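You operate a simulated robot arm through the tools that you are given. There is no shell and no other tool.

You run a simulated robot arm. Do the job below in one go: nothing can be reset, and whatever is moved stays where it is left.

## Task
Square the ragged row on the belt with the blue bar.
Fine: bar down, slide it to the white mark and home again, bar up; hands clear of the hood.

Only the result counts: the job must be done as asked and must still hold three seconds after the hand-in. Knocking over, shifting, dropping, spilling or breaking anything else fails it.

## Robot
A 7-joint arm with a two-finger parallel gripper, fixed in place. Base frame: the origin is at the foot of the arm, x ahead of it, y to its left, z up. Lengths are in mm, angles in degrees, forces in N, time in s.
Its first joint turns from -132.0 to 132.0 degrees. Payload 3.91 kg.
The tool frame sits at the grasp point between the pads (the TCP): z along the fingers, y along the line on which they close. The tips reach 30 mm beyond it. The gripper opens to 110 mm. The fingers are 20 mm wide and 10 mm thick; the gripper's body (48 by 112 mm) begins 55 mm behind the TCP.
Orientation is that of the tool frame in the base frame, as a unit quaternion [x, y, z, w]. With the fingers straight down and closing along the base's y, the tool's x points along the base's -x, its y along +y and its z along -z.

## Interface
- The arm moves only by the tool servo_tool. Its argument "deltas" is a list that holds one entry, the list of rows, each a list of 7 numbers: the turn, a rotation vector about the base's x, y, z in degrees, then the shift along the base's x, y, z in m, then the finger opening in m, from 0 to 0.11. In form: [[[rx, ry, rz, x, y, z, gripper], ...]]. A call has 1 to 20 rows; each row is the pose to reach, as a shift and turn from the pose commanded when the call began. A row lasts 0.2 s, in which the tool goes at most 50 mm and 8.6 degrees; a call with a longer step from one row to the next is refused whole, and so is a gripper value outside its range. Where a pose cannot be reached the arm comes as near as it can. A force on the tool above 60 N (or 10 N above the force at the start of the call, whichever is more), or a blocked arm, ends the call early, and 0.2 s more pass. The fingers move at their own pace (about 108 mm/s each) and stop on an object; they squeeze with about 20 N. The grip force told is the motor's: it shows also when the fingers shut on nothing. Time passes only in rows, and 0.2 s behind the last, so rows that repeat a pose let the fingers close. The reply holds the time, the measured pose of the TCP, the force on the tool along the base axes, the opening and the grip force, in the units named above and with some noise, with the torque about the TCP (base axes, N m) and any sound that the robot's microphone picked up.
- Cameras (640 x 400 px; columns grow to the right, rows downward): "scene" is fixed at [219.6, -499.9, 1512.8]; the picture's right is [0.99, -0.17, 0.00], its down [-0.06, -0.33, -0.94] and it looks along [0.16, 0.93, -0.34] (base axes); focal length 370 px, centre (320, 200). "wrist" rides on the gripper at [72, 17, -103] in the tool frame; the picture's right is [-0.23, 0.97, 0.00], its down [-0.76, -0.18, -0.62] and it looks along [-0.61, -0.14, 0.78] (tool axes); focal length 222 px, centre (320, 200). There is no depth. A picture from a camera that has moved, and an enlarged one, comes with that camera's place and axes in the base frame and with its lens.
- capture(camera): a new picture of that camera. It takes no simulated time.
- inspect(camera, box): a new picture of the part [left, top, right, bottom] of that camera's present view, enlarged. It takes no simulated time.
- job_done(): hands the job in; it is judged then, once.

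Places have to be worked out from the pictures, the camera data and where the tool is seen. Open the gripper and draw the arm clear of the work before you hand the job in, unless the task says otherwise.

The tools are called after "Emit:" as name(argument=value, ...) on one line, values as JSON. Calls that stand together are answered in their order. servo_tool: Moves the arm, as the interface text tells. Its arguments: {"type":"object","properties":{"deltas":{"type":"array","items":{"type":"array","items":{"type":"array","items":{"type":"number"}}}}},"required":["deltas"]} The other tools are called the same way: capture (camera) takes a picture; inspect (camera, box) takes an enlarged picture of a part of a camera's view; job_done () hands the job in.

At the start:

```text
clock: 0.0
position: [232.6, 532.4, 1332.8]
orientation: [-0.001, 1.0, 0.001, 0.0]
force: [-0.4, 0.4, 0.5]
ft_torque: [0.01, 0.0, -0.02]
width: 109.9
gripper_force: 0.0
```

scene: 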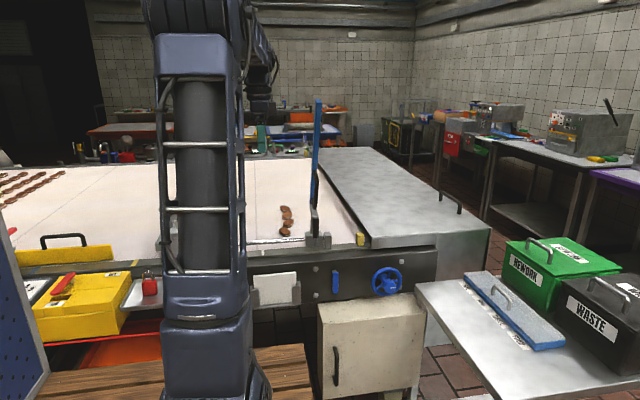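
wrist: 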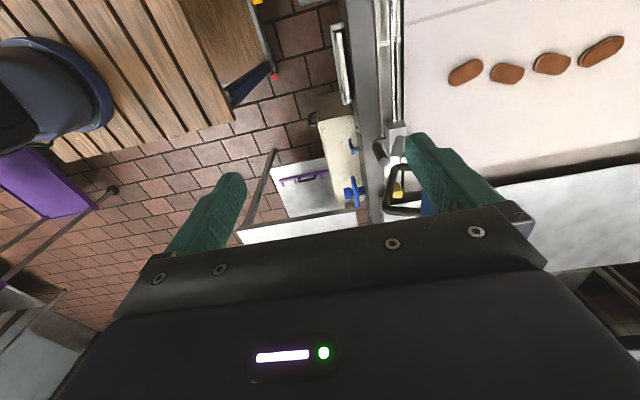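

The pictures show a belt with a ragged row of four brown pieces, an upright blue bar on a rail at the belt's near edge, and a hood/metal box to the right. I'll zoom in on the mechanism from both cameras first.

Emit:
inspect(camera="scene", box=[240, 80, 480, 300])

Emit:
inspect(camera="wrist", box=[320, 0, 640, 230])

Emit:
inspect(camera="scene", box=[0, 120, 240, 340])

```text
1.82 times, centred on (360, 190) of scene
camera zoom: at [219.6, -499.9, 1512.8], right [0.99, -0.17, 0.0], down [-0.06, -0.33, -0.94], along [0.16, 0.93, -0.34], focal length 672 px, centre (247, 218)
```

zoom: 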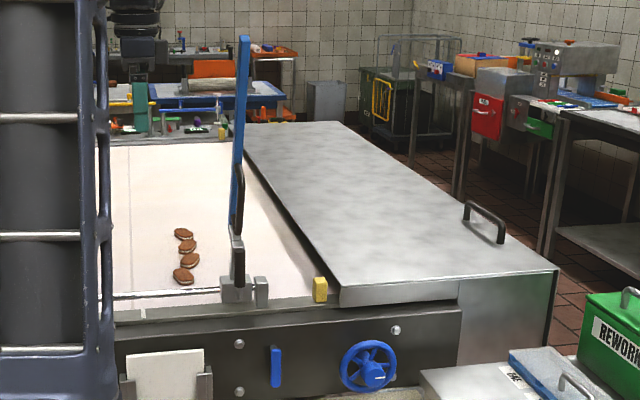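

```text
1.74 times, centred on (480, 115) of wrist
camera zoom: at [160.0, 549.2, 1437.1], right [0.23, 0.97, 0.0], down [0.76, -0.18, 0.62], along [0.61, -0.14, -0.78], focal length 386 px, centre (42, 348)
```

zoom: 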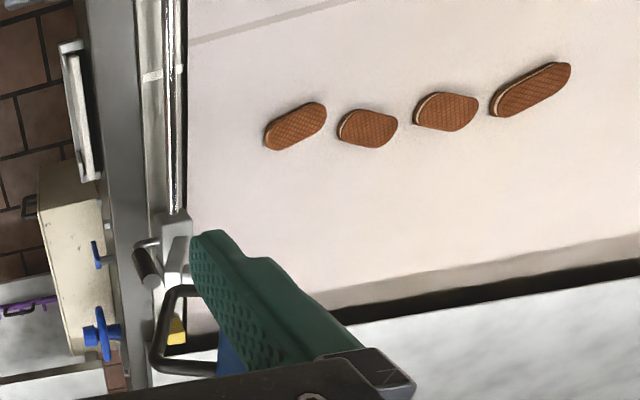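

```text
1.82 times, centred on (120, 230) of scene
camera zoom: at [219.6, -499.9, 1512.8], right [0.99, -0.17, 0.0], down [-0.06, -0.33, -0.94], along [0.16, 0.93, -0.34], focal length 672 px, centre (684, 146)
```

zoom: 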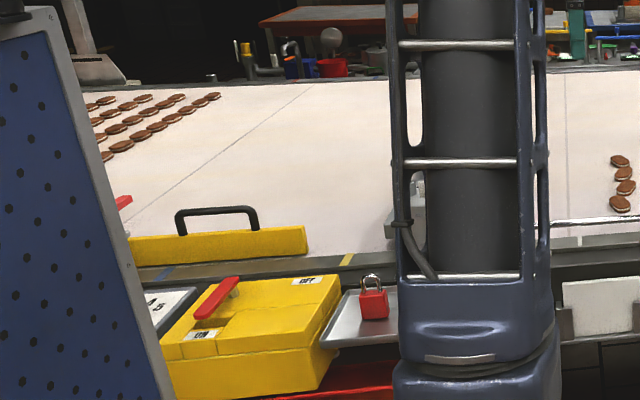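

Triangulating both views puts the carriage near (407, 678, 934), the belt surface at about z 895, and the ragged pieces at x 310–340, y 830–1090. A finger hides the carriage in the wrist view, so I'll shift the arm back a little, staying well above everything, to see it better.

Emit:
servo_tool(deltas=[[[0, 0, 0, -0.017, 0.02, 0, 0.11], [0, 0, 0, -0.034, 0.042, 0, 0.11], [0, 0, 0, -0.05, 0.064, 0, 0.11], [0, 0, 0, -0.067, 0.086, 0, 0.11], [0, 0, 0, -0.083, 0.108, 0, 0.11]]])

Emit:
capture(camera="wrist")

Emit:
inspect(camera="wrist", box=[230, 60, 430, 200])

Emit:
capture(camera="scene")

```text
clock: 1.2
position: [150.5, 642.7, 1333.7]
orientation: [-0.001, 1.0, 0.0, 0.0]
force: [-0.5, -0.2, 0.1]
ft_torque: [0.03, 0.04, -0.01]
width: 109.9
gripper_force: 0.1
```

```text
taken
camera wrist: at [77.2, 658.0, 1436.7], right [0.23, 0.97, 0.0], down [0.76, -0.18, 0.62], along [0.61, -0.14, -0.78], focal length 222 px, centre (320, 200)
```

wrist: 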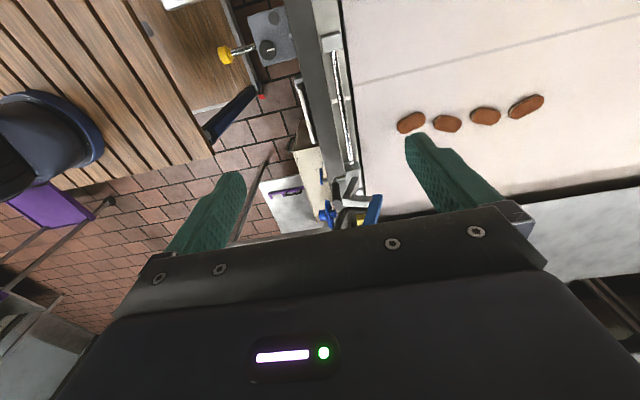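

```text
2.86 times, centred on (330, 130) of wrist
camera zoom: at [77.2, 658.0, 1436.7], right [0.23, 0.97, 0.0], down [0.76, -0.18, 0.62], along [0.61, -0.14, -0.78], focal length 635 px, centre (291, 400)
```

zoom: 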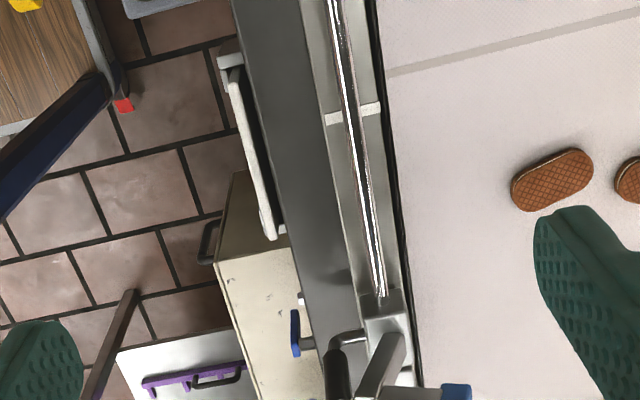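

```text
taken
```

scene: 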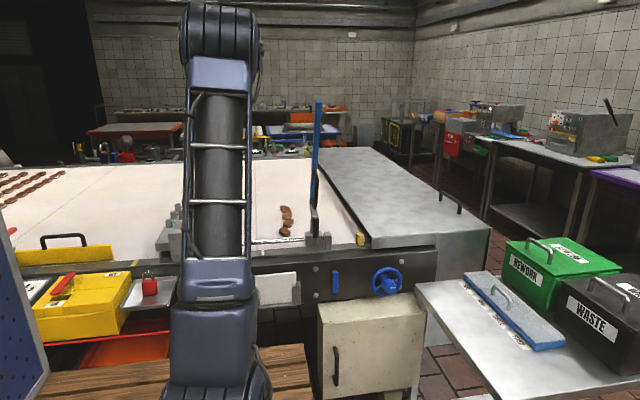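

The wrist view now shows the chrome rail with the white mark at about x 220, y 674, and the carriage's front edge at about x 380. I'll swing the camera to the operator side (tool turned 90° about z, held high) for a closer look at the carriage, hinge and handles.

Emit:
servo_tool(deltas=[[[0, 0, 8, 0.02, -0.015, -0.01, 0.11], [0, 0, 16, 0.04, -0.03, -0.02, 0.11], [0, 0, 24, 0.06, -0.045, -0.03, 0.11], [0, 0, 32, 0.08, -0.06, -0.04, 0.11], [0, 0, 40, 0.1, -0.075, -0.05, 0.11], [0, 0, 48, 0.12, -0.09, -0.06, 0.11], [0, 0, 56, 0.14, -0.105, -0.07, 0.11], [0, 0, 64, 0.16, -0.12, -0.08, 0.11], [0, 0, 72, 0.18, -0.135, -0.09, 0.11], [0, 0, 80, 0.2, -0.15, -0.1, 0.11], [0, 0, 88, 0.22, -0.16, -0.12, 0.11], [0, 0, 90, 0.24, -0.165, -0.13, 0.11]]])

Emit:
capture(camera="wrist")

Emit:
capture(camera="scene")

```text
clock: 3.8
position: [388.1, 477.2, 1203.7]
orientation: [0.708, -0.706, 0.001, 0.0]
force: [-0.9, -0.1, -0.1]
ft_torque: [-0.01, -0.06, 0.01]
width: 110.1
gripper_force: 0.1
```

```text
taken
camera wrist: at [371.6, 403.9, 1306.7], right [-0.97, 0.22, 0.0], down [0.18, 0.76, 0.62], along [0.14, 0.61, -0.78], focal length 222 px, centre (320, 200)
```

wrist: 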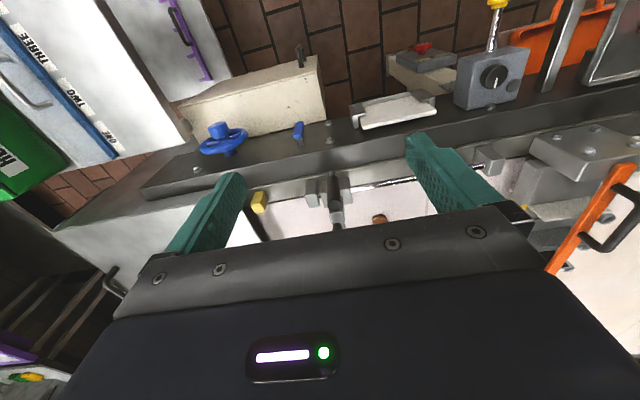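

```text
taken
```

scene: 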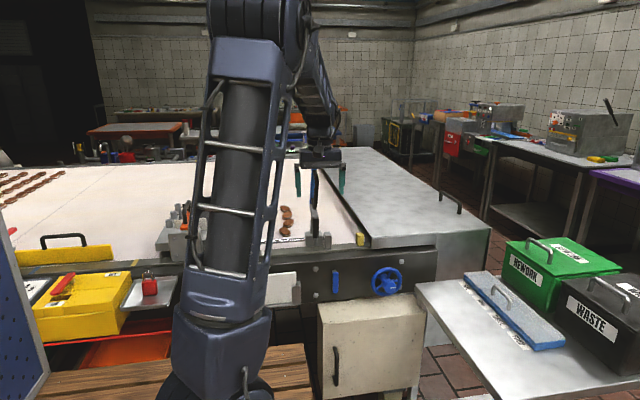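

From here I can also see a second, orange bar farther toward -x, which I must leave alone. I'll zoom in on the blue bar's carriage between the fingers.

Emit:
inspect(camera="wrist", box=[240, 110, 440, 235])

Emit:
inspect(camera="scene", box=[280, 140, 400, 260])

Emit:
inspect(camera="wrist", box=[420, 40, 640, 270])

```text
3.20 times, centred on (340, 172) of wrist
camera zoom: at [371.6, 403.9, 1306.7], right [-0.97, 0.22, 0.0], down [0.18, 0.76, 0.62], along [0.14, 0.61, -0.78], focal length 711 px, centre (256, 288)
```

zoom: 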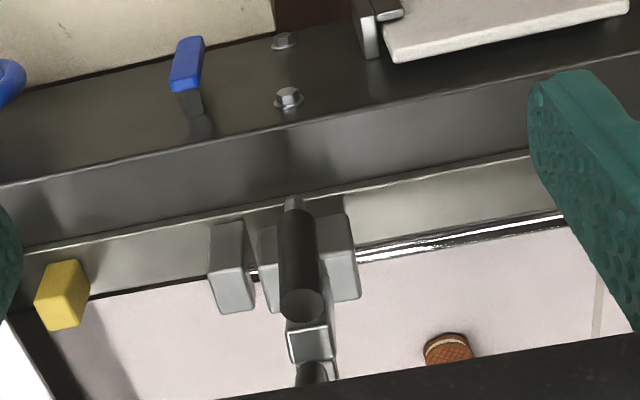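

```text
3.33 times, centred on (340, 200) of scene
camera zoom: at [219.6, -499.9, 1512.8], right [0.99, -0.17, 0.0], down [-0.06, -0.33, -0.94], along [0.16, 0.93, -0.34], focal length 1232 px, centre (253, 200)
```

zoom: 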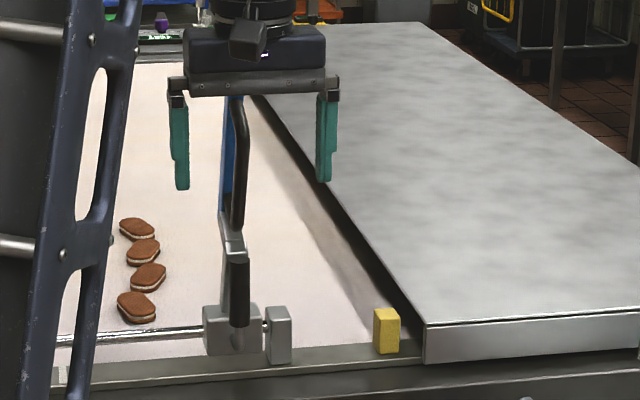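

```text
1.74 times, centred on (530, 155) of wrist
camera zoom: at [371.6, 403.9, 1306.7], right [-0.97, 0.22, 0.0], down [0.18, 0.76, 0.62], along [0.14, 0.61, -0.78], focal length 386 px, centre (-45, 278)
```

zoom: 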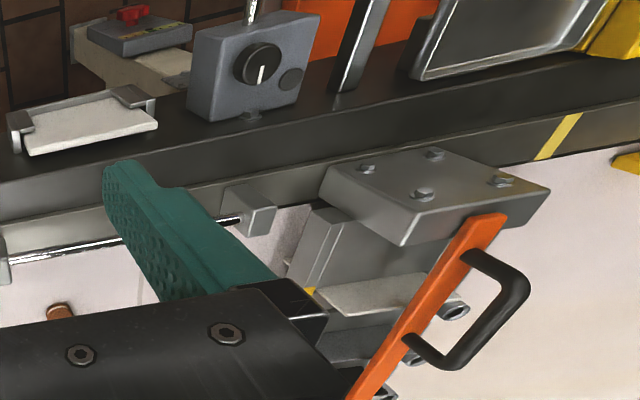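

The enlarged views show a gray carriage against a home stop, with an upright black grip at about (400, 630, 975–1033). Above it on the blue bar is a U-handle near z 1050–1180. I'll back off slightly and tilt the tool about 40° toward +y to see hinge and handles head-on.

Emit:
servo_tool(deltas=[[[7, 0, 0, 0.0, -0.015, -0.02, 0.11], [14, 0, 0, 0.0, -0.03, -0.04, 0.11], [21, 0, 0, 0.0, -0.04, -0.06, 0.11], [28, 0, 0, 0.0, -0.05, -0.08, 0.11], [35, 0, 0, 0.0, -0.06, -0.09, 0.11], [40, 0, 0, 0.0, -0.07, -0.1, 0.11]]])

Emit:
capture(camera="wrist")

Emit:
inspect(camera="wrist", box=[220, 20, 440, 220])

Emit:
inspect(camera="scene", box=[280, 90, 400, 260])

```text
clock: 5.2
position: [392.4, 405.7, 1102.2]
orientation: [0.665, -0.664, -0.241, -0.243]
force: [0.1, 0.1, 0.4]
ft_torque: [0.02, 0.01, 0.01]
width: 110.0
gripper_force: 0.0
```

```text
taken
camera wrist: at [374.4, 283.8, 1135.6], right [-0.97, 0.17, 0.14], down [0.18, 0.18, 0.97], along [0.14, 0.97, -0.21], focal length 222 px, centre (320, 200)
```

wrist: 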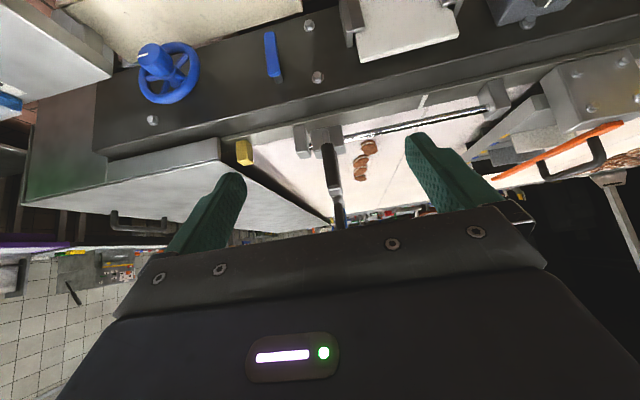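

```text
2.00 times, centred on (330, 120) of wrist
camera zoom: at [374.4, 283.8, 1135.6], right [-0.97, 0.17, 0.14], down [0.18, 0.18, 0.97], along [0.14, 0.97, -0.21], focal length 444 px, centre (300, 360)
```

zoom: 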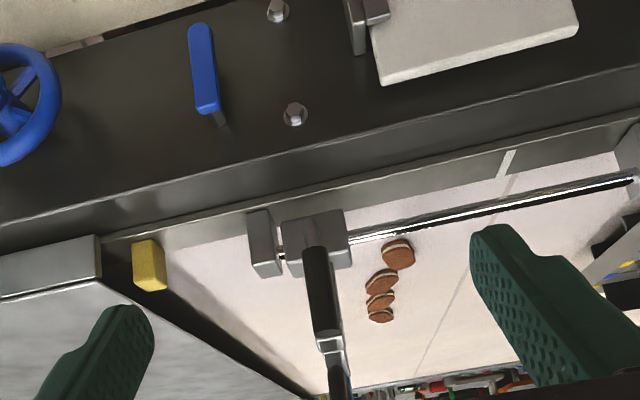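

```text
2.35 times, centred on (340, 175) of scene
camera zoom: at [219.6, -499.9, 1512.8], right [0.99, -0.17, 0.0], down [-0.06, -0.33, -0.94], along [0.16, 0.93, -0.34], focal length 870 px, centre (273, 259)
```

zoom: 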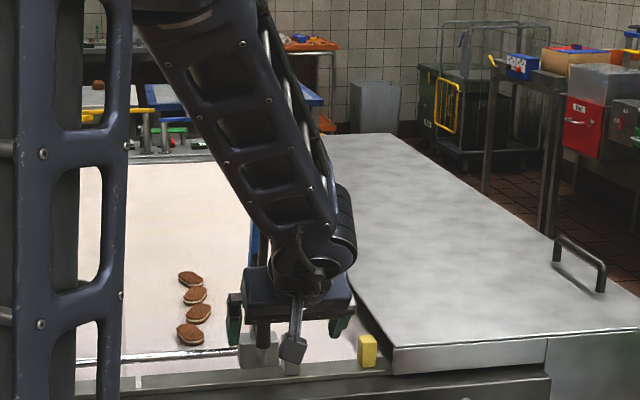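

The reading confirms the tilted pose is reachable, and the carriage, stop and white mark are all visible. I'll turn the camera to a diagonal, nearly level view, staying on the operator side, to see the bar's lean, the hinge and the U-handle in profile.

Emit:
servo_tool(deltas=[[[1.35, -0.56, -6.41, -0.023, 0.01, -0.003, 0.11], [2.7, -1.12, -12.81, -0.046, 0.021, -0.006, 0.11], [4.06, -1.68, -19.22, -0.069, 0.032, -0.009, 0.11], [5.41, -2.24, -25.63, -0.093, 0.042, -0.012, 0.11], [6.76, -2.8, -32.04, -0.116, 0.053, -0.016, 0.11], [8.12, -3.36, -38.44, -0.139, 0.063, -0.019, 0.11], [9.47, -3.92, -44.85, -0.162, 0.074, -0.022, 0.11]]])

Emit:
capture(camera="wrist")

Emit:
inspect(camera="wrist", box=[220, 20, 440, 220])

```text
clock: 6.8
position: [229.7, 480.9, 1080.8]
orientation: [-0.345, 0.838, 0.161, 0.391]
force: [1.3, -0.1, -0.4]
ft_torque: [0.02, 0.03, 0.02]
width: 109.8
gripper_force: 0.2
out of reach, approached as far as the arm can: row 3
```

```text
taken
camera wrist: at [128.7, 402.8, 1092.5], right [-0.58, 0.79, 0.17], down [0.13, -0.12, 0.98], along [0.8, 0.6, -0.04], focal length 222 px, centre (320, 200)
```

wrist: 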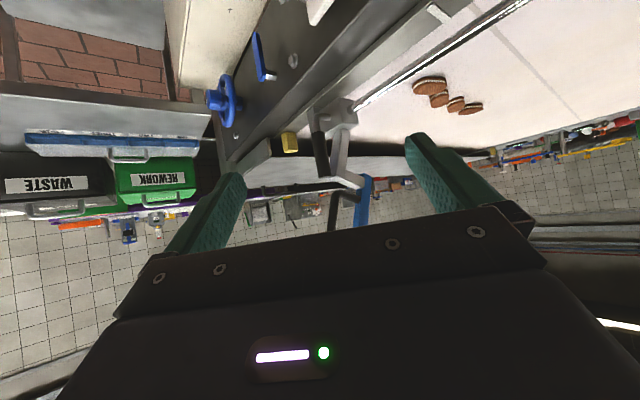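

```text
2.00 times, centred on (330, 120) of wrist
camera zoom: at [128.7, 402.8, 1092.5], right [-0.58, 0.79, 0.17], down [0.13, -0.12, 0.98], along [0.8, 0.6, -0.04], focal length 444 px, centre (300, 360)
```

zoom: 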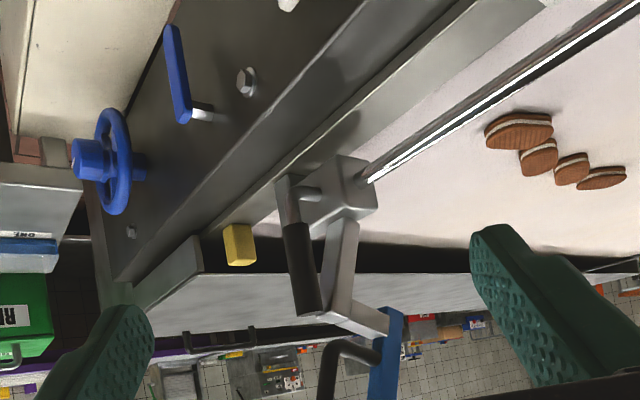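

This profile view is very helpful: the bracket rises from the carriage, jogs toward +y, then the blue bar continues up, and the whole arm leans back toward -y by roughly 15–20°. The upright black grip is fixed on a bent rod on the carriage. I'll raise the camera to see the U-handle and the bar top.

Emit:
servo_tool(deltas=[[[0, 0, 0, 0, -0.01, 0.04, 0.11], [0, 0, 0, 0, -0.01, 0.08, 0.11], [0, 0, 0, 0, -0.01, 0.12, 0.11], [0, 0, 0, 0, -0.01, 0.16, 0.11]]])

Emit:
inspect(camera="wrist", box=[240, 60, 440, 220])

Emit:
inspect(camera="scene", box=[270, 80, 390, 260])

```text
clock: 8.0
position: [264.4, 461.6, 1240.6]
orientation: [-0.321, 0.848, 0.149, 0.395]
force: [1.2, 0.0, 0.5]
ft_torque: [0.01, -0.05, 0.04]
width: 109.6
gripper_force: 0.0
stopped in row 4: the arm was blocked; the commanded pose is now the measured one
```

```text
2.50 times, centred on (340, 140) of wrist
camera zoom: at [158.1, 390.9, 1251.1], right [-0.53, 0.83, 0.17], down [0.13, -0.12, 0.98], along [0.84, 0.55, -0.04], focal length 555 px, centre (270, 350)
```

zoom: 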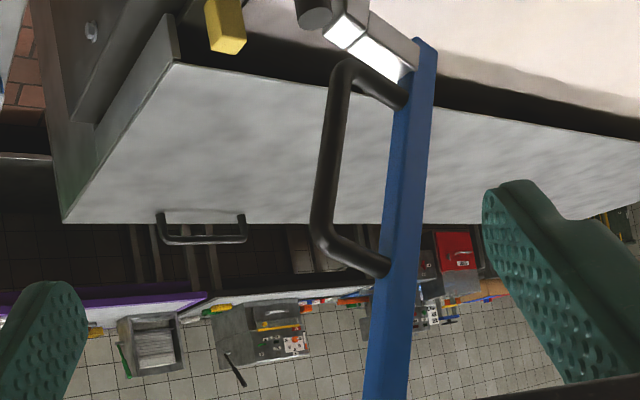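

```text
2.22 times, centred on (330, 170) of scene
camera zoom: at [219.6, -499.9, 1512.8], right [0.99, -0.17, 0.0], down [-0.06, -0.33, -0.94], along [0.16, 0.93, -0.34], focal length 821 px, centre (298, 267)
```

zoom: 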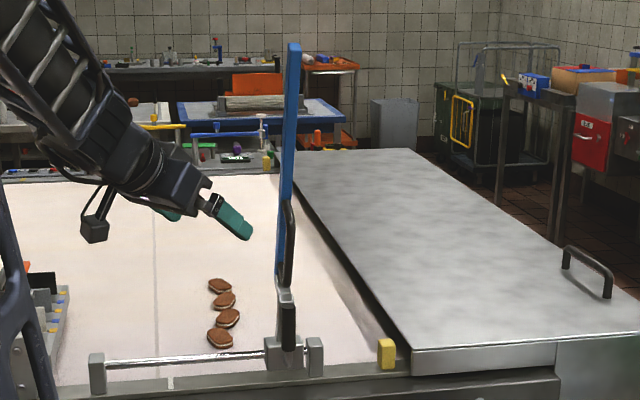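

The bar leans back about 20° with its U-handle grip midpoint near (401, 618, 1133), and the scene view now shows carriage, stop, rail and white mark clearly. The arm reported a joint block (no contact force), so I'll keep the tool yaw nearer 90°. First I'll check the hinge area and the rail closely.

Emit:
inspect(camera="wrist", box=[300, 0, 460, 100])

Emit:
inspect(camera="scene", box=[295, 190, 365, 260])

Emit:
inspect(camera="scene", box=[190, 190, 330, 270])

Emit:
inspect(camera="scene", box=[100, 180, 220, 280])

```text
4.00 times, centred on (380, 50) of wrist
camera zoom: at [158.1, 390.9, 1251.1], right [-0.53, 0.83, 0.17], down [0.13, -0.12, 0.98], along [0.84, 0.55, -0.04], focal length 888 px, centre (80, 800)
```

zoom: 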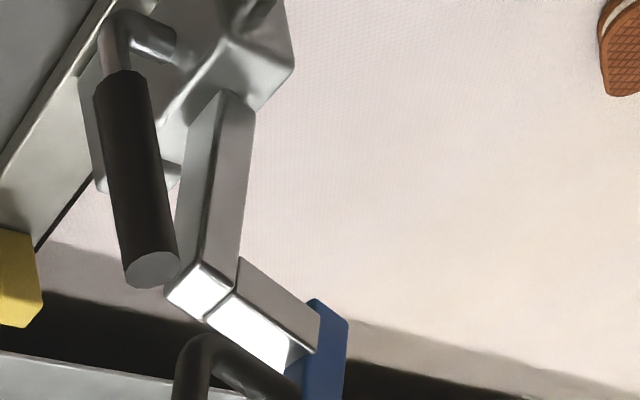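

```text
5.71 times, centred on (330, 225) of scene
camera zoom: at [219.6, -499.9, 1512.8], right [0.99, -0.17, 0.0], down [-0.06, -0.33, -0.94], along [0.16, 0.93, -0.34], focal length 2112 px, centre (263, 57)
```

zoom: 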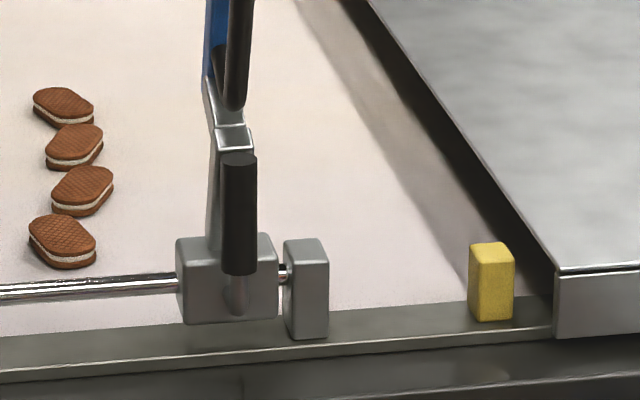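

```text
4.57 times, centred on (260, 230) of scene
camera zoom: at [219.6, -499.9, 1512.8], right [0.99, -0.17, 0.0], down [-0.06, -0.33, -0.94], along [0.16, 0.93, -0.34], focal length 1690 px, centre (594, 63)
```

zoom: 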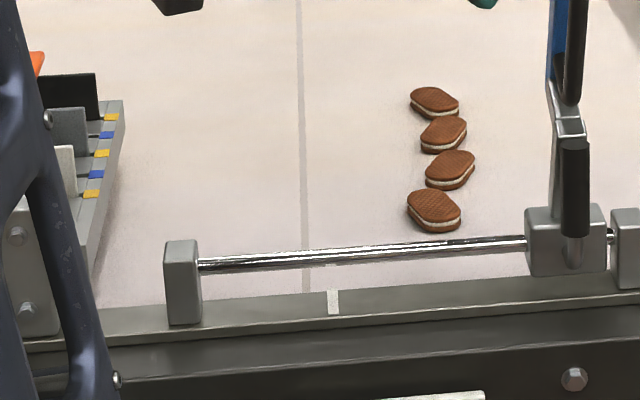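

```text
4.00 times, centred on (160, 230) of scene
camera zoom: at [219.6, -499.9, 1512.8], right [0.99, -0.17, 0.0], down [-0.06, -0.33, -0.94], along [0.16, 0.93, -0.34], focal length 1478 px, centre (960, 80)
```

zoom: 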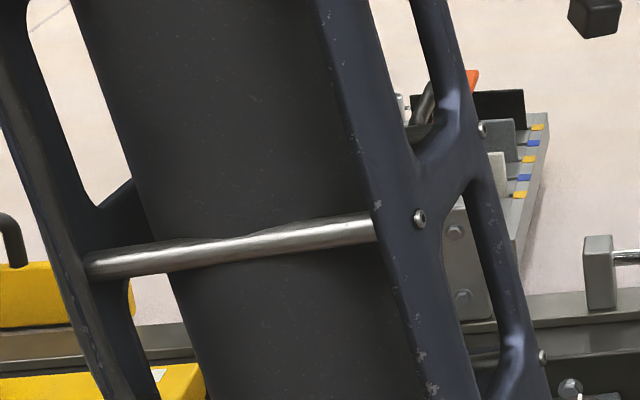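

The close-ups show the bracket pivoting on the carriage block on the rail (rod about y 673, z 945), the grip fixed to the block's front, and the white mark at about x 218. I'll pinch the U-handle and guide the bar down in an arc. First I move to a standoff in front of it with the tool pointing mostly toward +y.

Emit:
servo_tool(deltas=[[[2.9, -1.3, 6.0, 0.017, 0.007, -0.012, 0.11], [5.9, -2.6, 11.9, 0.034, 0.014, -0.025, 0.11], [8.8, -4.0, 17.9, 0.051, 0.021, -0.037, 0.11], [11.8, -5.3, 23.9, 0.068, 0.028, -0.05, 0.11], [14.7, -6.6, 29.9, 0.085, 0.035, -0.062, 0.11], [17.7, -7.9, 35.8, 0.103, 0.042, -0.075, 0.11], [20.6, -9.2, 41.8, 0.12, 0.049, -0.088, 0.11], [23.57, -10.57, 47.76, 0.137, 0.056, -0.1, 0.11], [23.57, -10.57, 47.76, 0.137, 0.056, -0.1, 0.11]]])

Emit:
capture(camera="wrist")

Emit:
capture(camera="scene")

```text
clock: 10.0
position: [400.3, 516.3, 1139.9]
orientation: [-0.56, 0.561, 0.431, 0.431]
force: [-0.9, 0.1, -0.7]
ft_torque: [-0.02, 0.01, -0.03]
width: 110.3
gripper_force: 0.0
```

```text
taken
camera wrist: at [383.1, 397.4, 1097.4], right [-0.97, 0.06, 0.22], down [0.18, -0.41, 0.9], along [0.14, 0.91, 0.38], focal length 222 px, centre (320, 200)
```

wrist: 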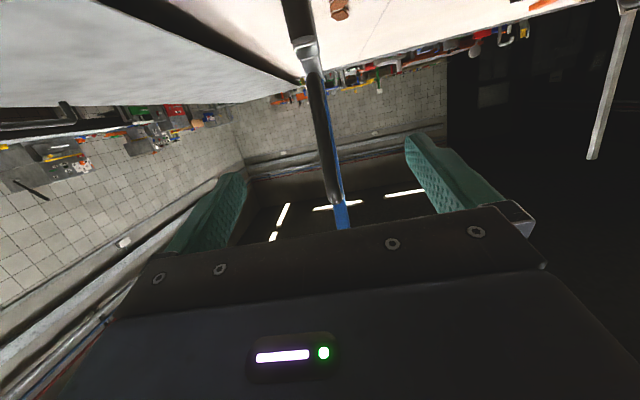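

```text
taken
```

scene: 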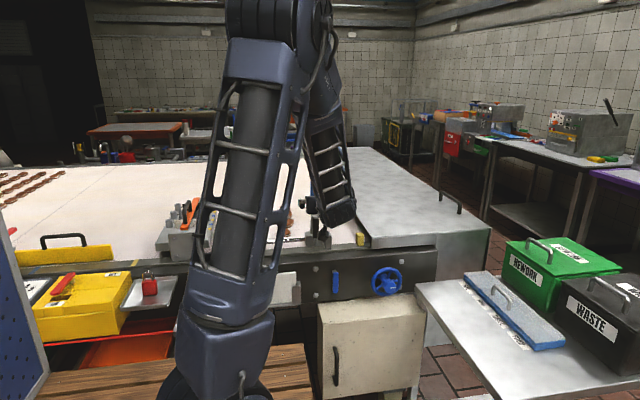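

The tool is squarely lined up: the U-handle appears at column 320 between the open fingers. I'll zoom for exact handle end points, then approach 60 mm toward +y.

Emit:
inspect(camera="wrist", box=[260, 30, 400, 230])

Emit:
servo_tool(deltas=[[[0, 0, 0, 0, 0.02, 0, 0.11], [0, 0, 0, 0, 0.04, 0, 0.11], [0, 0, 0, 0, 0.06, 0, 0.11]]])

Emit:
inspect(camera="wrist", box=[220, 30, 440, 230])

```text
2.00 times, centred on (330, 130) of wrist
camera zoom: at [383.1, 397.4, 1097.4], right [-0.97, 0.06, 0.22], down [0.18, -0.41, 0.9], along [0.14, 0.91, 0.38], focal length 444 px, centre (300, 340)
```

zoom: 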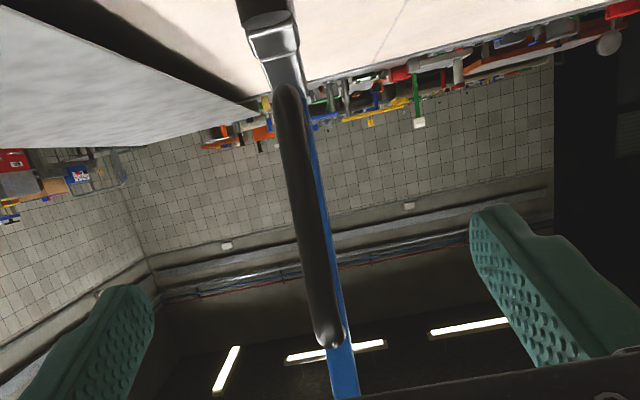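

```text
clock: 10.8
position: [399.0, 578.0, 1139.6]
orientation: [0.562, -0.561, -0.431, -0.43]
force: [0.6, 0.1, 0.5]
ft_torque: [0.01, 0.0, -0.02]
width: 109.9
gripper_force: 0.0
```

```text
2.00 times, centred on (330, 130) of wrist
camera zoom: at [381.9, 459.2, 1096.1], right [-0.97, 0.06, 0.22], down [0.18, -0.41, 0.9], along [0.14, 0.91, 0.38], focal length 444 px, centre (300, 340)
```

zoom: 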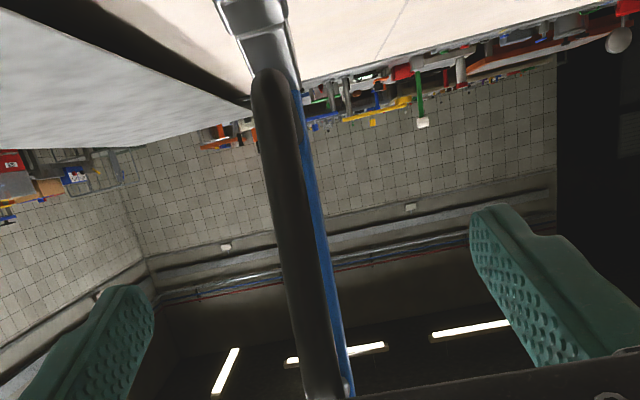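

Parallax puts the handle grip at about (398, 613, 1140), 35 mm ahead of the TCP. I'll advance 34 mm and close the fingers on it, watching the forces.

Emit:
servo_tool(deltas=[[[0, 0, 0, 0, 0.012, 0, 0.11], [0, 0, 0, 0, 0.024, 0, 0.11], [0, 0, 0, 0, 0.034, 0, 0.11], [0, 0, 0, 0, 0.034, 0, 0.06], [0, 0, 0, 0, 0.034, 0, 0.04]]])

Emit:
inspect(camera="wrist", box=[200, 30, 460, 230])

Emit:
inspect(camera="scene", box=[270, 80, 390, 260])

```text
clock: 12.0
position: [398.4, 611.8, 1140.3]
orientation: [-0.561, 0.561, 0.43, 0.43]
force: [1.5, 0.8, 0.6]
ft_torque: [0.0, -0.02, -0.01]
width: 40.1
gripper_force: 0.1
```

```text
2.00 times, centred on (330, 130) of wrist
camera zoom: at [381.7, 492.5, 1097.2], right [-0.97, 0.06, 0.22], down [0.18, -0.41, 0.9], along [0.14, 0.91, 0.38], focal length 444 px, centre (300, 340)
```

zoom: 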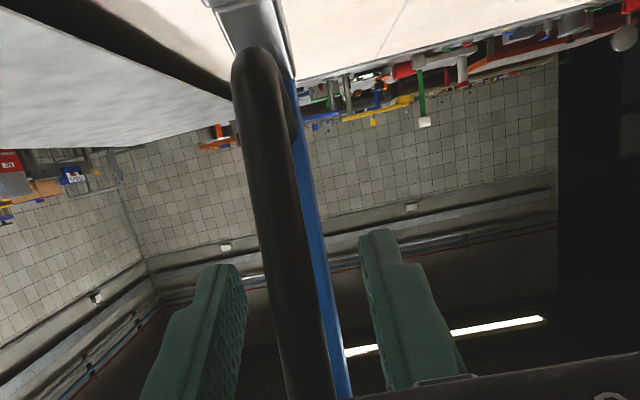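

```text
2.22 times, centred on (330, 170) of scene
camera zoom: at [219.6, -499.9, 1512.8], right [0.99, -0.17, 0.0], down [-0.06, -0.33, -0.94], along [0.16, 0.93, -0.34], focal length 821 px, centre (298, 267)
```

zoom: 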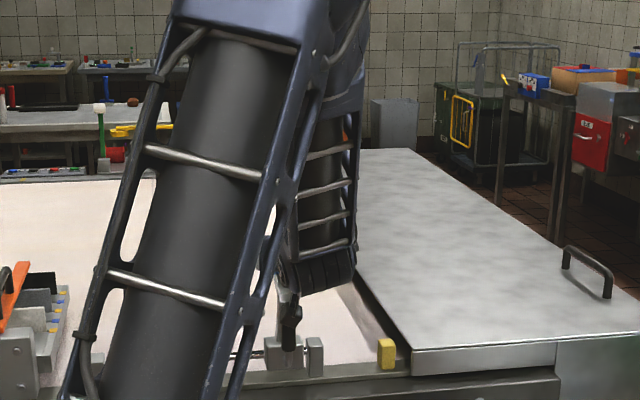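

The rod sits centred between the fingers (column 298 vs the TCP's 298 in the zoom). I'll close and hold.

Emit:
servo_tool(deltas=[[[0, 0, 0, 0, 0, 0, 0.02], [0, 0, 0, 0, 0, 0, 0.0], [0, 0, 0, 0, 0, 0, 0.0], [0, 0, 0, 0, 0, 0, 0.0]]])

Emit:
inspect(camera="wrist", box=[200, 30, 460, 230])

```text
clock: 13.0
position: [398.6, 610.7, 1139.3]
orientation: [0.561, -0.561, -0.431, -0.43]
force: [2.0, 0.6, 0.4]
ft_torque: [-0.05, -0.02, 0.01]
width: 13.8
gripper_force: 45.0
```

```text
2.00 times, centred on (330, 130) of wrist
camera zoom: at [381.9, 492.4, 1097.1], right [-0.97, 0.06, 0.22], down [0.18, -0.41, 0.9], along [0.14, 0.91, 0.38], focal length 444 px, centre (300, 340)
```

zoom: 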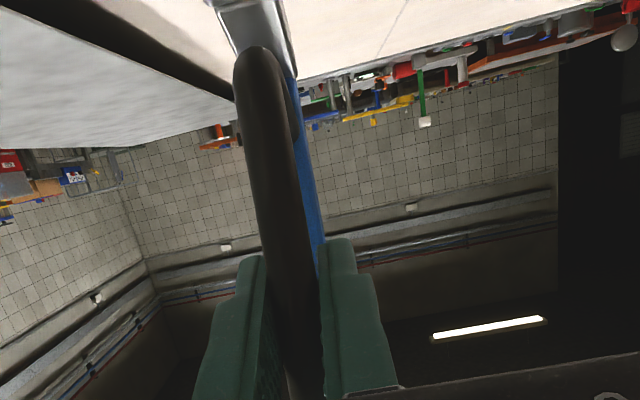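

The grip is firm: width 13.8 mm, 45 N. I'll start guiding the bar forward along an arc around the pivot (about y 676, z 955), turning the tool with it, first only 15° to check forces.

Emit:
servo_tool(deltas=[[[-1.7, 0, 0, 0, 0.0081, 0.0027, 0.0], [-3.4, 0, 0, 0, 0.0163, 0.0049, 0.0], [-5.1, 0, 0, 0, 0.0246, 0.0068, 0.0], [-6.8, 0, 0, 0, 0.033, 0.0083, 0.0], [-8.5, 0, 0, 0, 0.0415, 0.0095, 0.0], [-10.2, 0, 0, 0, 0.05, 0.0103, 0.0]]])

Emit:
inspect(camera="wrist", box=[200, 30, 460, 230])

Emit:
inspect(camera="scene", box=[270, 80, 390, 260])

```text
clock: 14.4
position: [400.4, 660.6, 1150.7]
orientation: [0.597, -0.596, -0.38, -0.379]
force: [-8.0, -5.5, 5.3]
ft_torque: [-0.78, 0.05, -0.04]
width: 13.3
gripper_force: 45.0
```

```text
2.00 times, centred on (330, 130) of wrist
camera zoom: at [382.4, 536.8, 1128.6], right [-0.97, 0.1, 0.21], down [0.18, -0.24, 0.95], along [0.14, 0.97, 0.22], focal length 444 px, centre (300, 340)
```

zoom: 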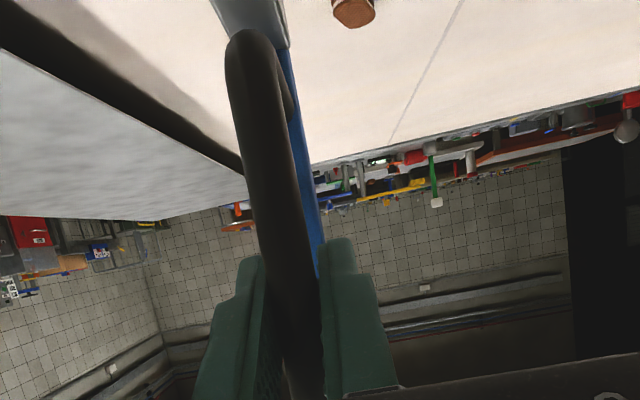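

```text
2.22 times, centred on (330, 170) of scene
camera zoom: at [219.6, -499.9, 1512.8], right [0.99, -0.17, 0.0], down [-0.06, -0.33, -0.94], along [0.16, 0.93, -0.34], focal length 821 px, centre (298, 267)
```

zoom: 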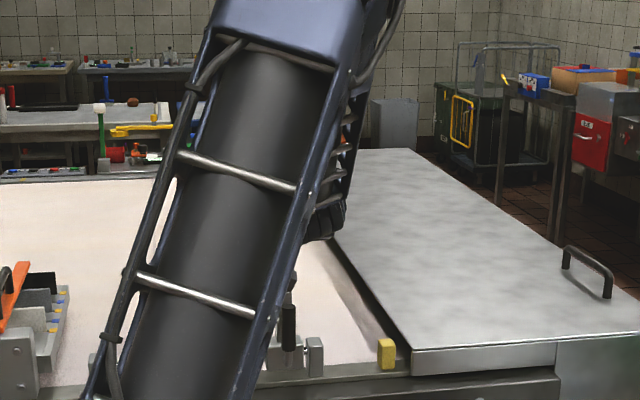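

The bar follows smoothly with small forces (under 10 N). I'll continue the arc by another 30°, past vertical.

Emit:
servo_tool(deltas=[[[-1.7, 0, 0, 0, 0.0085, 0.0003, 0.0], [-3.4, 0, 0, 0, 0.0171, 0.0005, 0.0], [-5.1, 0, 0, 0, 0.0256, 0.0002, 0.0], [-6.8, 0, 0, 0, 0.0341, -0.0005, 0.0], [-8.5, 0, 0, 0, 0.0426, -0.0016, 0.0], [-10.2, 0, 0, 0, 0.051, -0.003, 0.0], [-11.9, 0, 0, 0, 0.0594, -0.0048, 0.0], [-13.6, 0, 0, 0, 0.0676, -0.007, 0.0], [-15.3, 0, 0, 0, 0.0758, -0.0095, 0.0], [-17.0, 0, 0, 0, 0.0838, -0.0124, 0.0], [-18.7, 0, 0, 0, 0.0917, -0.0156, 0.0], [-20.4, 0, 0, 0, 0.0995, -0.0192, 0.0]]])

Emit:
inspect(camera="wrist", box=[200, 0, 460, 230])

Emit:
inspect(camera="scene", box=[270, 80, 390, 260])

```text
clock: 17.0
position: [399.8, 761.9, 1130.7]
orientation: [-0.654, 0.655, 0.267, 0.266]
force: [-15.7, -11.3, -20.7]
ft_torque: [-0.13, -0.01, 0.01]
width: 13.6
gripper_force: 44.6
```

```text
1.74 times, centred on (330, 115) of wrist
camera zoom: at [382.5, 637.2, 1154.2], right [-0.97, 0.16, 0.16], down [0.18, 0.11, 0.98], along [0.14, 0.98, -0.13], focal length 386 px, centre (303, 348)
```

zoom: 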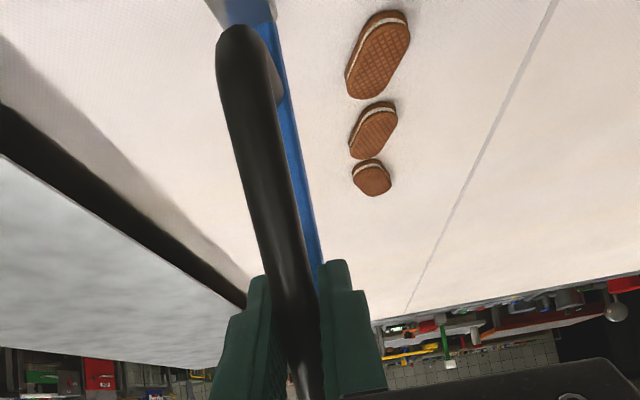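

```text
2.22 times, centred on (330, 170) of scene
camera zoom: at [219.6, -499.9, 1512.8], right [0.99, -0.17, 0.0], down [-0.06, -0.33, -0.94], along [0.16, 0.93, -0.34], focal length 821 px, centre (298, 267)
```

zoom: 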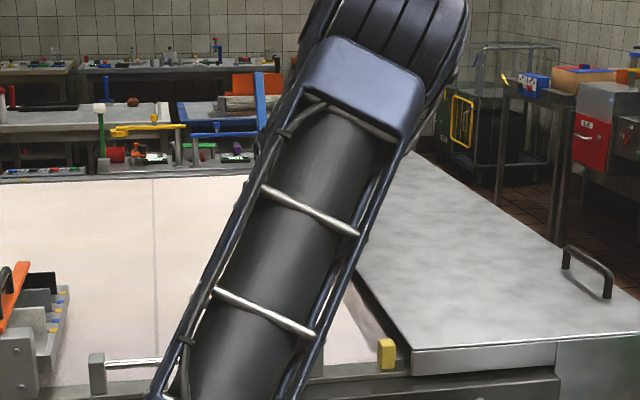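

The bar is now past vertical and following; the force on the tool is 28 N, with some sideways (-x) and inward radial load. I'll ease the path by about 1.5 mm in -x and slightly inward, and continue 25° further.

Emit:
servo_tool(deltas=[[[-1.7, 0, 0, -0.0007, 0.0073, -0.0044, 0.0], [-3.4, 0, 0, -0.0015, 0.0144, -0.0092, 0.0], [-5.1, 0, 0, -0.0015, 0.0213, -0.0141, 0.0], [-6.8, 0, 0, -0.0015, 0.028, -0.0194, 0.0], [-8.5, 0, 0, -0.0015, 0.0347, -0.0245, 0.0], [-10.2, 0, 0, -0.0015, 0.0412, -0.0298, 0.0], [-11.9, 0, 0, -0.0015, 0.0475, -0.0355, 0.0], [-13.6, 0, 0, -0.0015, 0.0535, -0.0414, 0.0], [-15.3, 0, 0, -0.0015, 0.0592, -0.0476, 0.0], [-17.0, 0, 0, -0.0015, 0.0647, -0.0541, 0.0]]])

Emit:
capture(camera="wrist")

Emit:
capture(camera="scene")

```text
clock: 19.2
position: [399.7, 826.1, 1076.5]
orientation: [-0.686, 0.687, 0.168, 0.167]
force: [4.0, -23.6, -20.3]
ft_torque: [0.4, 0.0, 0.03]
width: 13.5
gripper_force: 44.7
```

```text
taken
camera wrist: at [381.7, 713.5, 1134.6], right [-0.97, 0.2, 0.11], down [0.18, 0.39, 0.9], along [0.14, 0.9, -0.42], focal length 222 px, centre (320, 200)
```

wrist: 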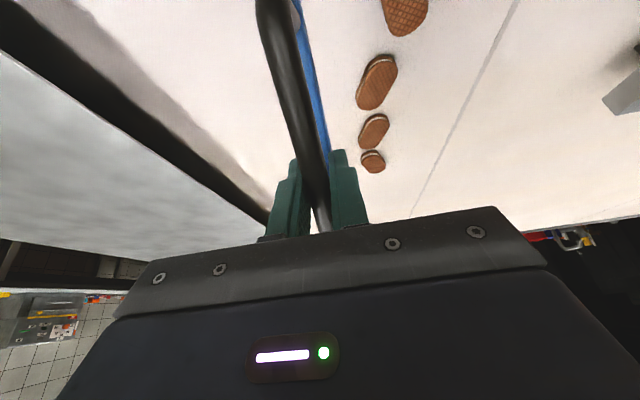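

```text
taken
```

scene: 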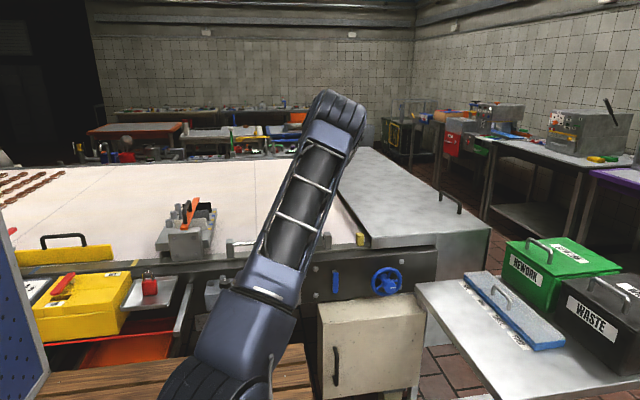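

The bar is about two-thirds down; the load is mostly radial (about 31 N inward, consistent with the pads sliding slightly along the grip rod), so I'll bias the path inward and lower another 20°, then check again.

Emit:
servo_tool(deltas=[[[-1.7, 0, 0, 0, 0.0044, -0.0072, 0.0], [-3.4, 0, 0, 0, 0.0086, -0.0146, 0.0], [-5.1, 0, 0, 0, 0.0124, -0.022, 0.0], [-6.8, 0, 0, 0, 0.016, -0.0296, 0.0], [-8.5, 0, 0, 0, 0.0196, -0.037, 0.0], [-10.2, 0, 0, 0, 0.023, -0.0446, 0.0], [-11.9, 0, 0, 0, 0.0259, -0.0524, 0.0], [-13.6, 0, 0, 0, 0.0286, -0.0602, 0.0]]])

Emit:
inspect(camera="wrist", box=[180, 0, 480, 240])

Emit:
inspect(camera="scene", box=[200, 80, 400, 260])

```text
clock: 21.0
position: [399.9, 853.8, 1016.0]
orientation: [-0.701, 0.703, 0.085, 0.085]
force: [1.9, -28.7, -8.6]
ft_torque: [0.08, -0.04, 0.04]
width: 13.5
gripper_force: 45.0
```

```text
1.67 times, centred on (330, 120) of wrist
camera zoom: at [381.8, 758.8, 1100.7], right [-0.97, 0.22, 0.05], down [0.18, 0.59, 0.79], along [0.14, 0.78, -0.62], focal length 370 px, centre (303, 333)
```

zoom: 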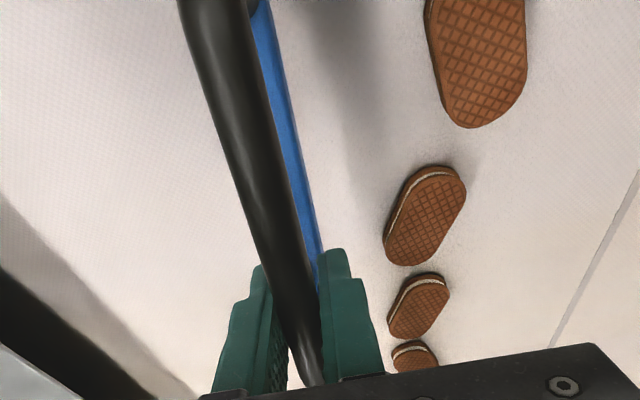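

```text
2.22 times, centred on (300, 170) of scene
camera zoom: at [219.6, -499.9, 1512.8], right [0.99, -0.17, 0.0], down [-0.06, -0.33, -0.94], along [0.16, 0.93, -0.34], focal length 821 px, centre (364, 267)
```

zoom: 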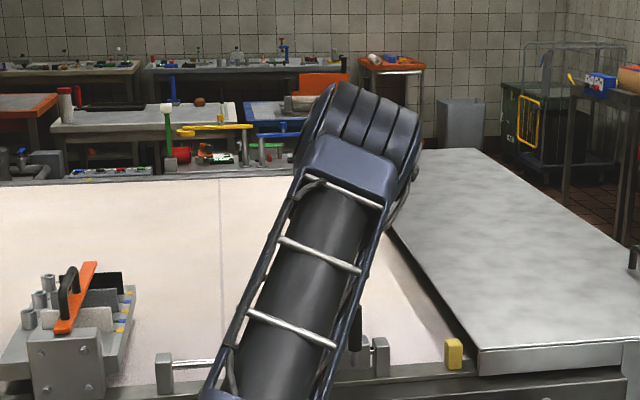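

The bar is close to the belt and the pads have slid outward on the grip rod somewhat. I'll ease inward while lowering another 32 mm in small steps, watching for the upward contact force.

Emit:
servo_tool(deltas=[[[-1.0, 0, 0, 0, -0.002, -0.004, 0.0], [-2.0, 0, 0, 0, -0.003, -0.008, 0.0], [-3.0, 0, 0, 0, -0.004, -0.012, 0.0], [-4.0, 0, 0, 0, -0.005, -0.016, 0.0], [-5.0, 0, 0, 0, -0.0055, -0.02, 0.0], [-6.0, 0, 0, 0, -0.006, -0.024, 0.0]]])

Emit:
inspect(camera="wrist", box=[180, 0, 480, 240])

```text
clock: 22.4
position: [398.6, 849.8, 993.5]
orientation: [-0.705, 0.706, 0.048, 0.047]
force: [2.9, 32.8, 2.0]
ft_torque: [-0.36, 0.0, 0.0]
width: 13.6
gripper_force: 46.0
```

```text
1.67 times, centred on (330, 120) of wrist
camera zoom: at [381.6, 763.9, 1085.6], right [-0.97, 0.23, 0.03], down [0.18, 0.67, 0.72], along [0.14, 0.71, -0.69], focal length 370 px, centre (303, 333)
```

zoom: 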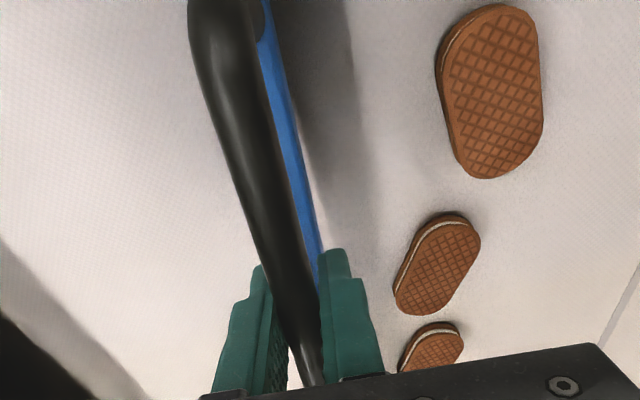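

Friction reversed as expected (+33 N in y), so the slide along the rod is under control and the bar still isn't bearing on anything. I'll keep lowering in small steps.

Emit:
servo_tool(deltas=[[[-1.2, 0, 0, 0, 0.001, -0.004, 0.0], [-2.4, 0, 0, 0, 0.002, -0.008, 0.0], [-3.6, 0, 0, 0, 0.002, -0.012, 0.0], [-4.8, 0, 0, 0, 0.002, -0.016, 0.0]]])

Emit:
inspect(camera="wrist", box=[180, 0, 480, 240])

```text
clock: 23.4
position: [398.6, 850.2, 976.1]
orientation: [0.707, -0.707, -0.017, -0.018]
force: [4.0, -5.6, 1.1]
ft_torque: [-0.65, 0.01, 0.03]
width: 13.7
gripper_force: 45.3
```

```text
1.67 times, centred on (330, 120) of wrist
camera zoom: at [381.5, 772.6, 1076.1], right [-0.97, 0.23, 0.01], down [0.18, 0.73, 0.66], along [0.14, 0.65, -0.75], focal length 370 px, centre (303, 333)
```

zoom: 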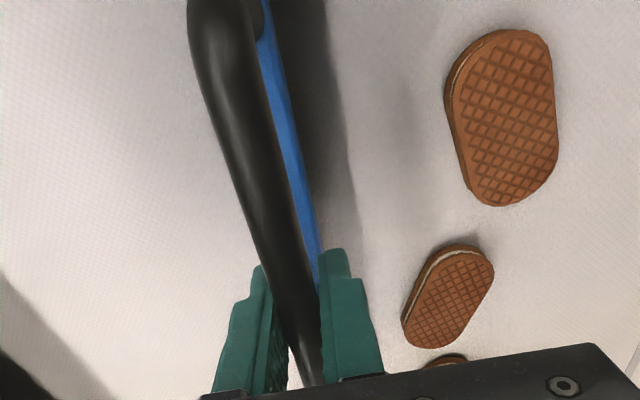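

Still free, forces small, shadow gap under the bar is shrinking. Continuing down in 3–4 mm steps.

Emit:
servo_tool(deltas=[[[-0.6, 0, 0, 0, 0.0, -0.004, 0.0], [-1.2, 0, 0, 0, 0.0, -0.008, 0.0], [-1.8, 0, 0, 0, 0.0, -0.012, 0.0], [-2.4, 0, 0, 0, 0.0, -0.016, 0.0]]])

Emit:
inspect(camera="wrist", box=[180, 0, 480, 240])

Emit:
inspect(camera="scene", box=[200, 80, 400, 260])

```text
clock: 24.4
position: [399.9, 851.6, 963.1]
orientation: [-0.707, 0.708, 0.005, 0.007]
force: [7.1, 4.7, 34.8]
ft_torque: [-0.01, 0.09, 0.06]
width: 13.9
gripper_force: 45.0
```

```text
1.67 times, centred on (330, 120) of wrist
camera zoom: at [380.9, 777.3, 1065.1], right [-0.97, 0.23, 0.0], down [0.18, 0.75, 0.63], along [0.14, 0.62, -0.77], focal length 370 px, centre (303, 333)
```

zoom: 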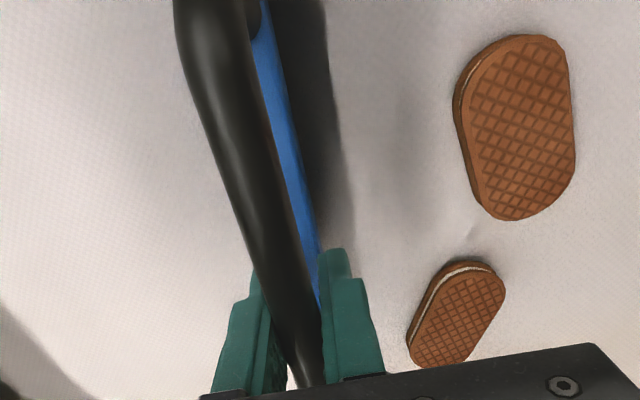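

```text
2.22 times, centred on (300, 170) of scene
camera zoom: at [219.6, -499.9, 1512.8], right [0.99, -0.17, 0.0], down [-0.06, -0.33, -0.94], along [0.16, 0.93, -0.34], focal length 821 px, centre (364, 267)
```

zoom: 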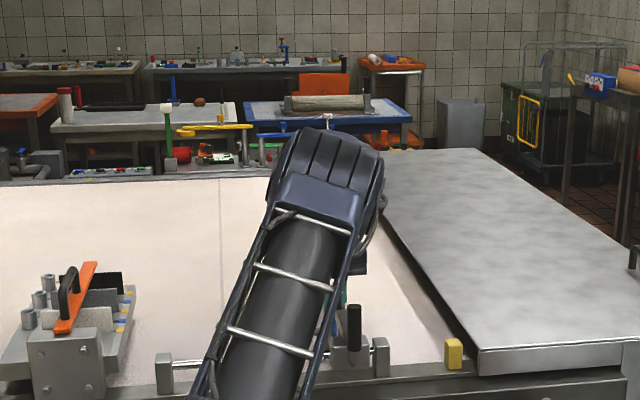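

Upward force reached 35 N at z 963: the bar has reached its down stop, and the carriage's black grip stayed upright. I'll relax 3 mm, then open the fingers gently and check that the bar stays down.

Emit:
servo_tool(deltas=[[[0, 0, 0, 0, 0, 0.0015, 0.0], [0, 0, 0, 0, 0, 0.003, 0.0], [0, 0, 0, 0, 0, 0.003, 0.0]]])

Emit:
servo_tool(deltas=[[[0, 0, 0, 0, 0, 0.0, 0.02], [0, 0, 0, 0, 0, 0.0, 0.03], [0, 0, 0, 0, 0, 0.0, 0.05], [0, 0, 0, 0, 0, 0.0, 0.05]]])

Emit:
inspect(camera="wrist", box=[180, 0, 480, 240])

```text
clock: 25.2
position: [398.1, 850.9, 961.2]
orientation: [-0.706, 0.708, 0.004, 0.004]
force: [5.2, 30.7, 3.9]
ft_torque: [0.35, 0.07, -0.01]
width: 13.2
gripper_force: 45.3
```

```text
clock: 26.2
position: [398.3, 850.2, 963.8]
orientation: [-0.707, 0.707, 0.004, 0.003]
force: [-0.4, 0.0, -0.8]
ft_torque: [-0.01, 0.0, 0.01]
width: 50.0
gripper_force: 0.0
```

```text
1.67 times, centred on (330, 120) of wrist
camera zoom: at [381.6, 776.8, 1066.8], right [-0.97, 0.23, 0.0], down [0.18, 0.75, 0.63], along [0.14, 0.62, -0.78], focal length 370 px, centre (303, 333)
```

zoom: 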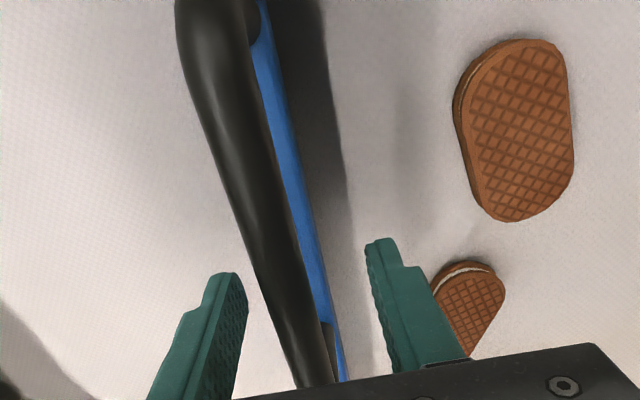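

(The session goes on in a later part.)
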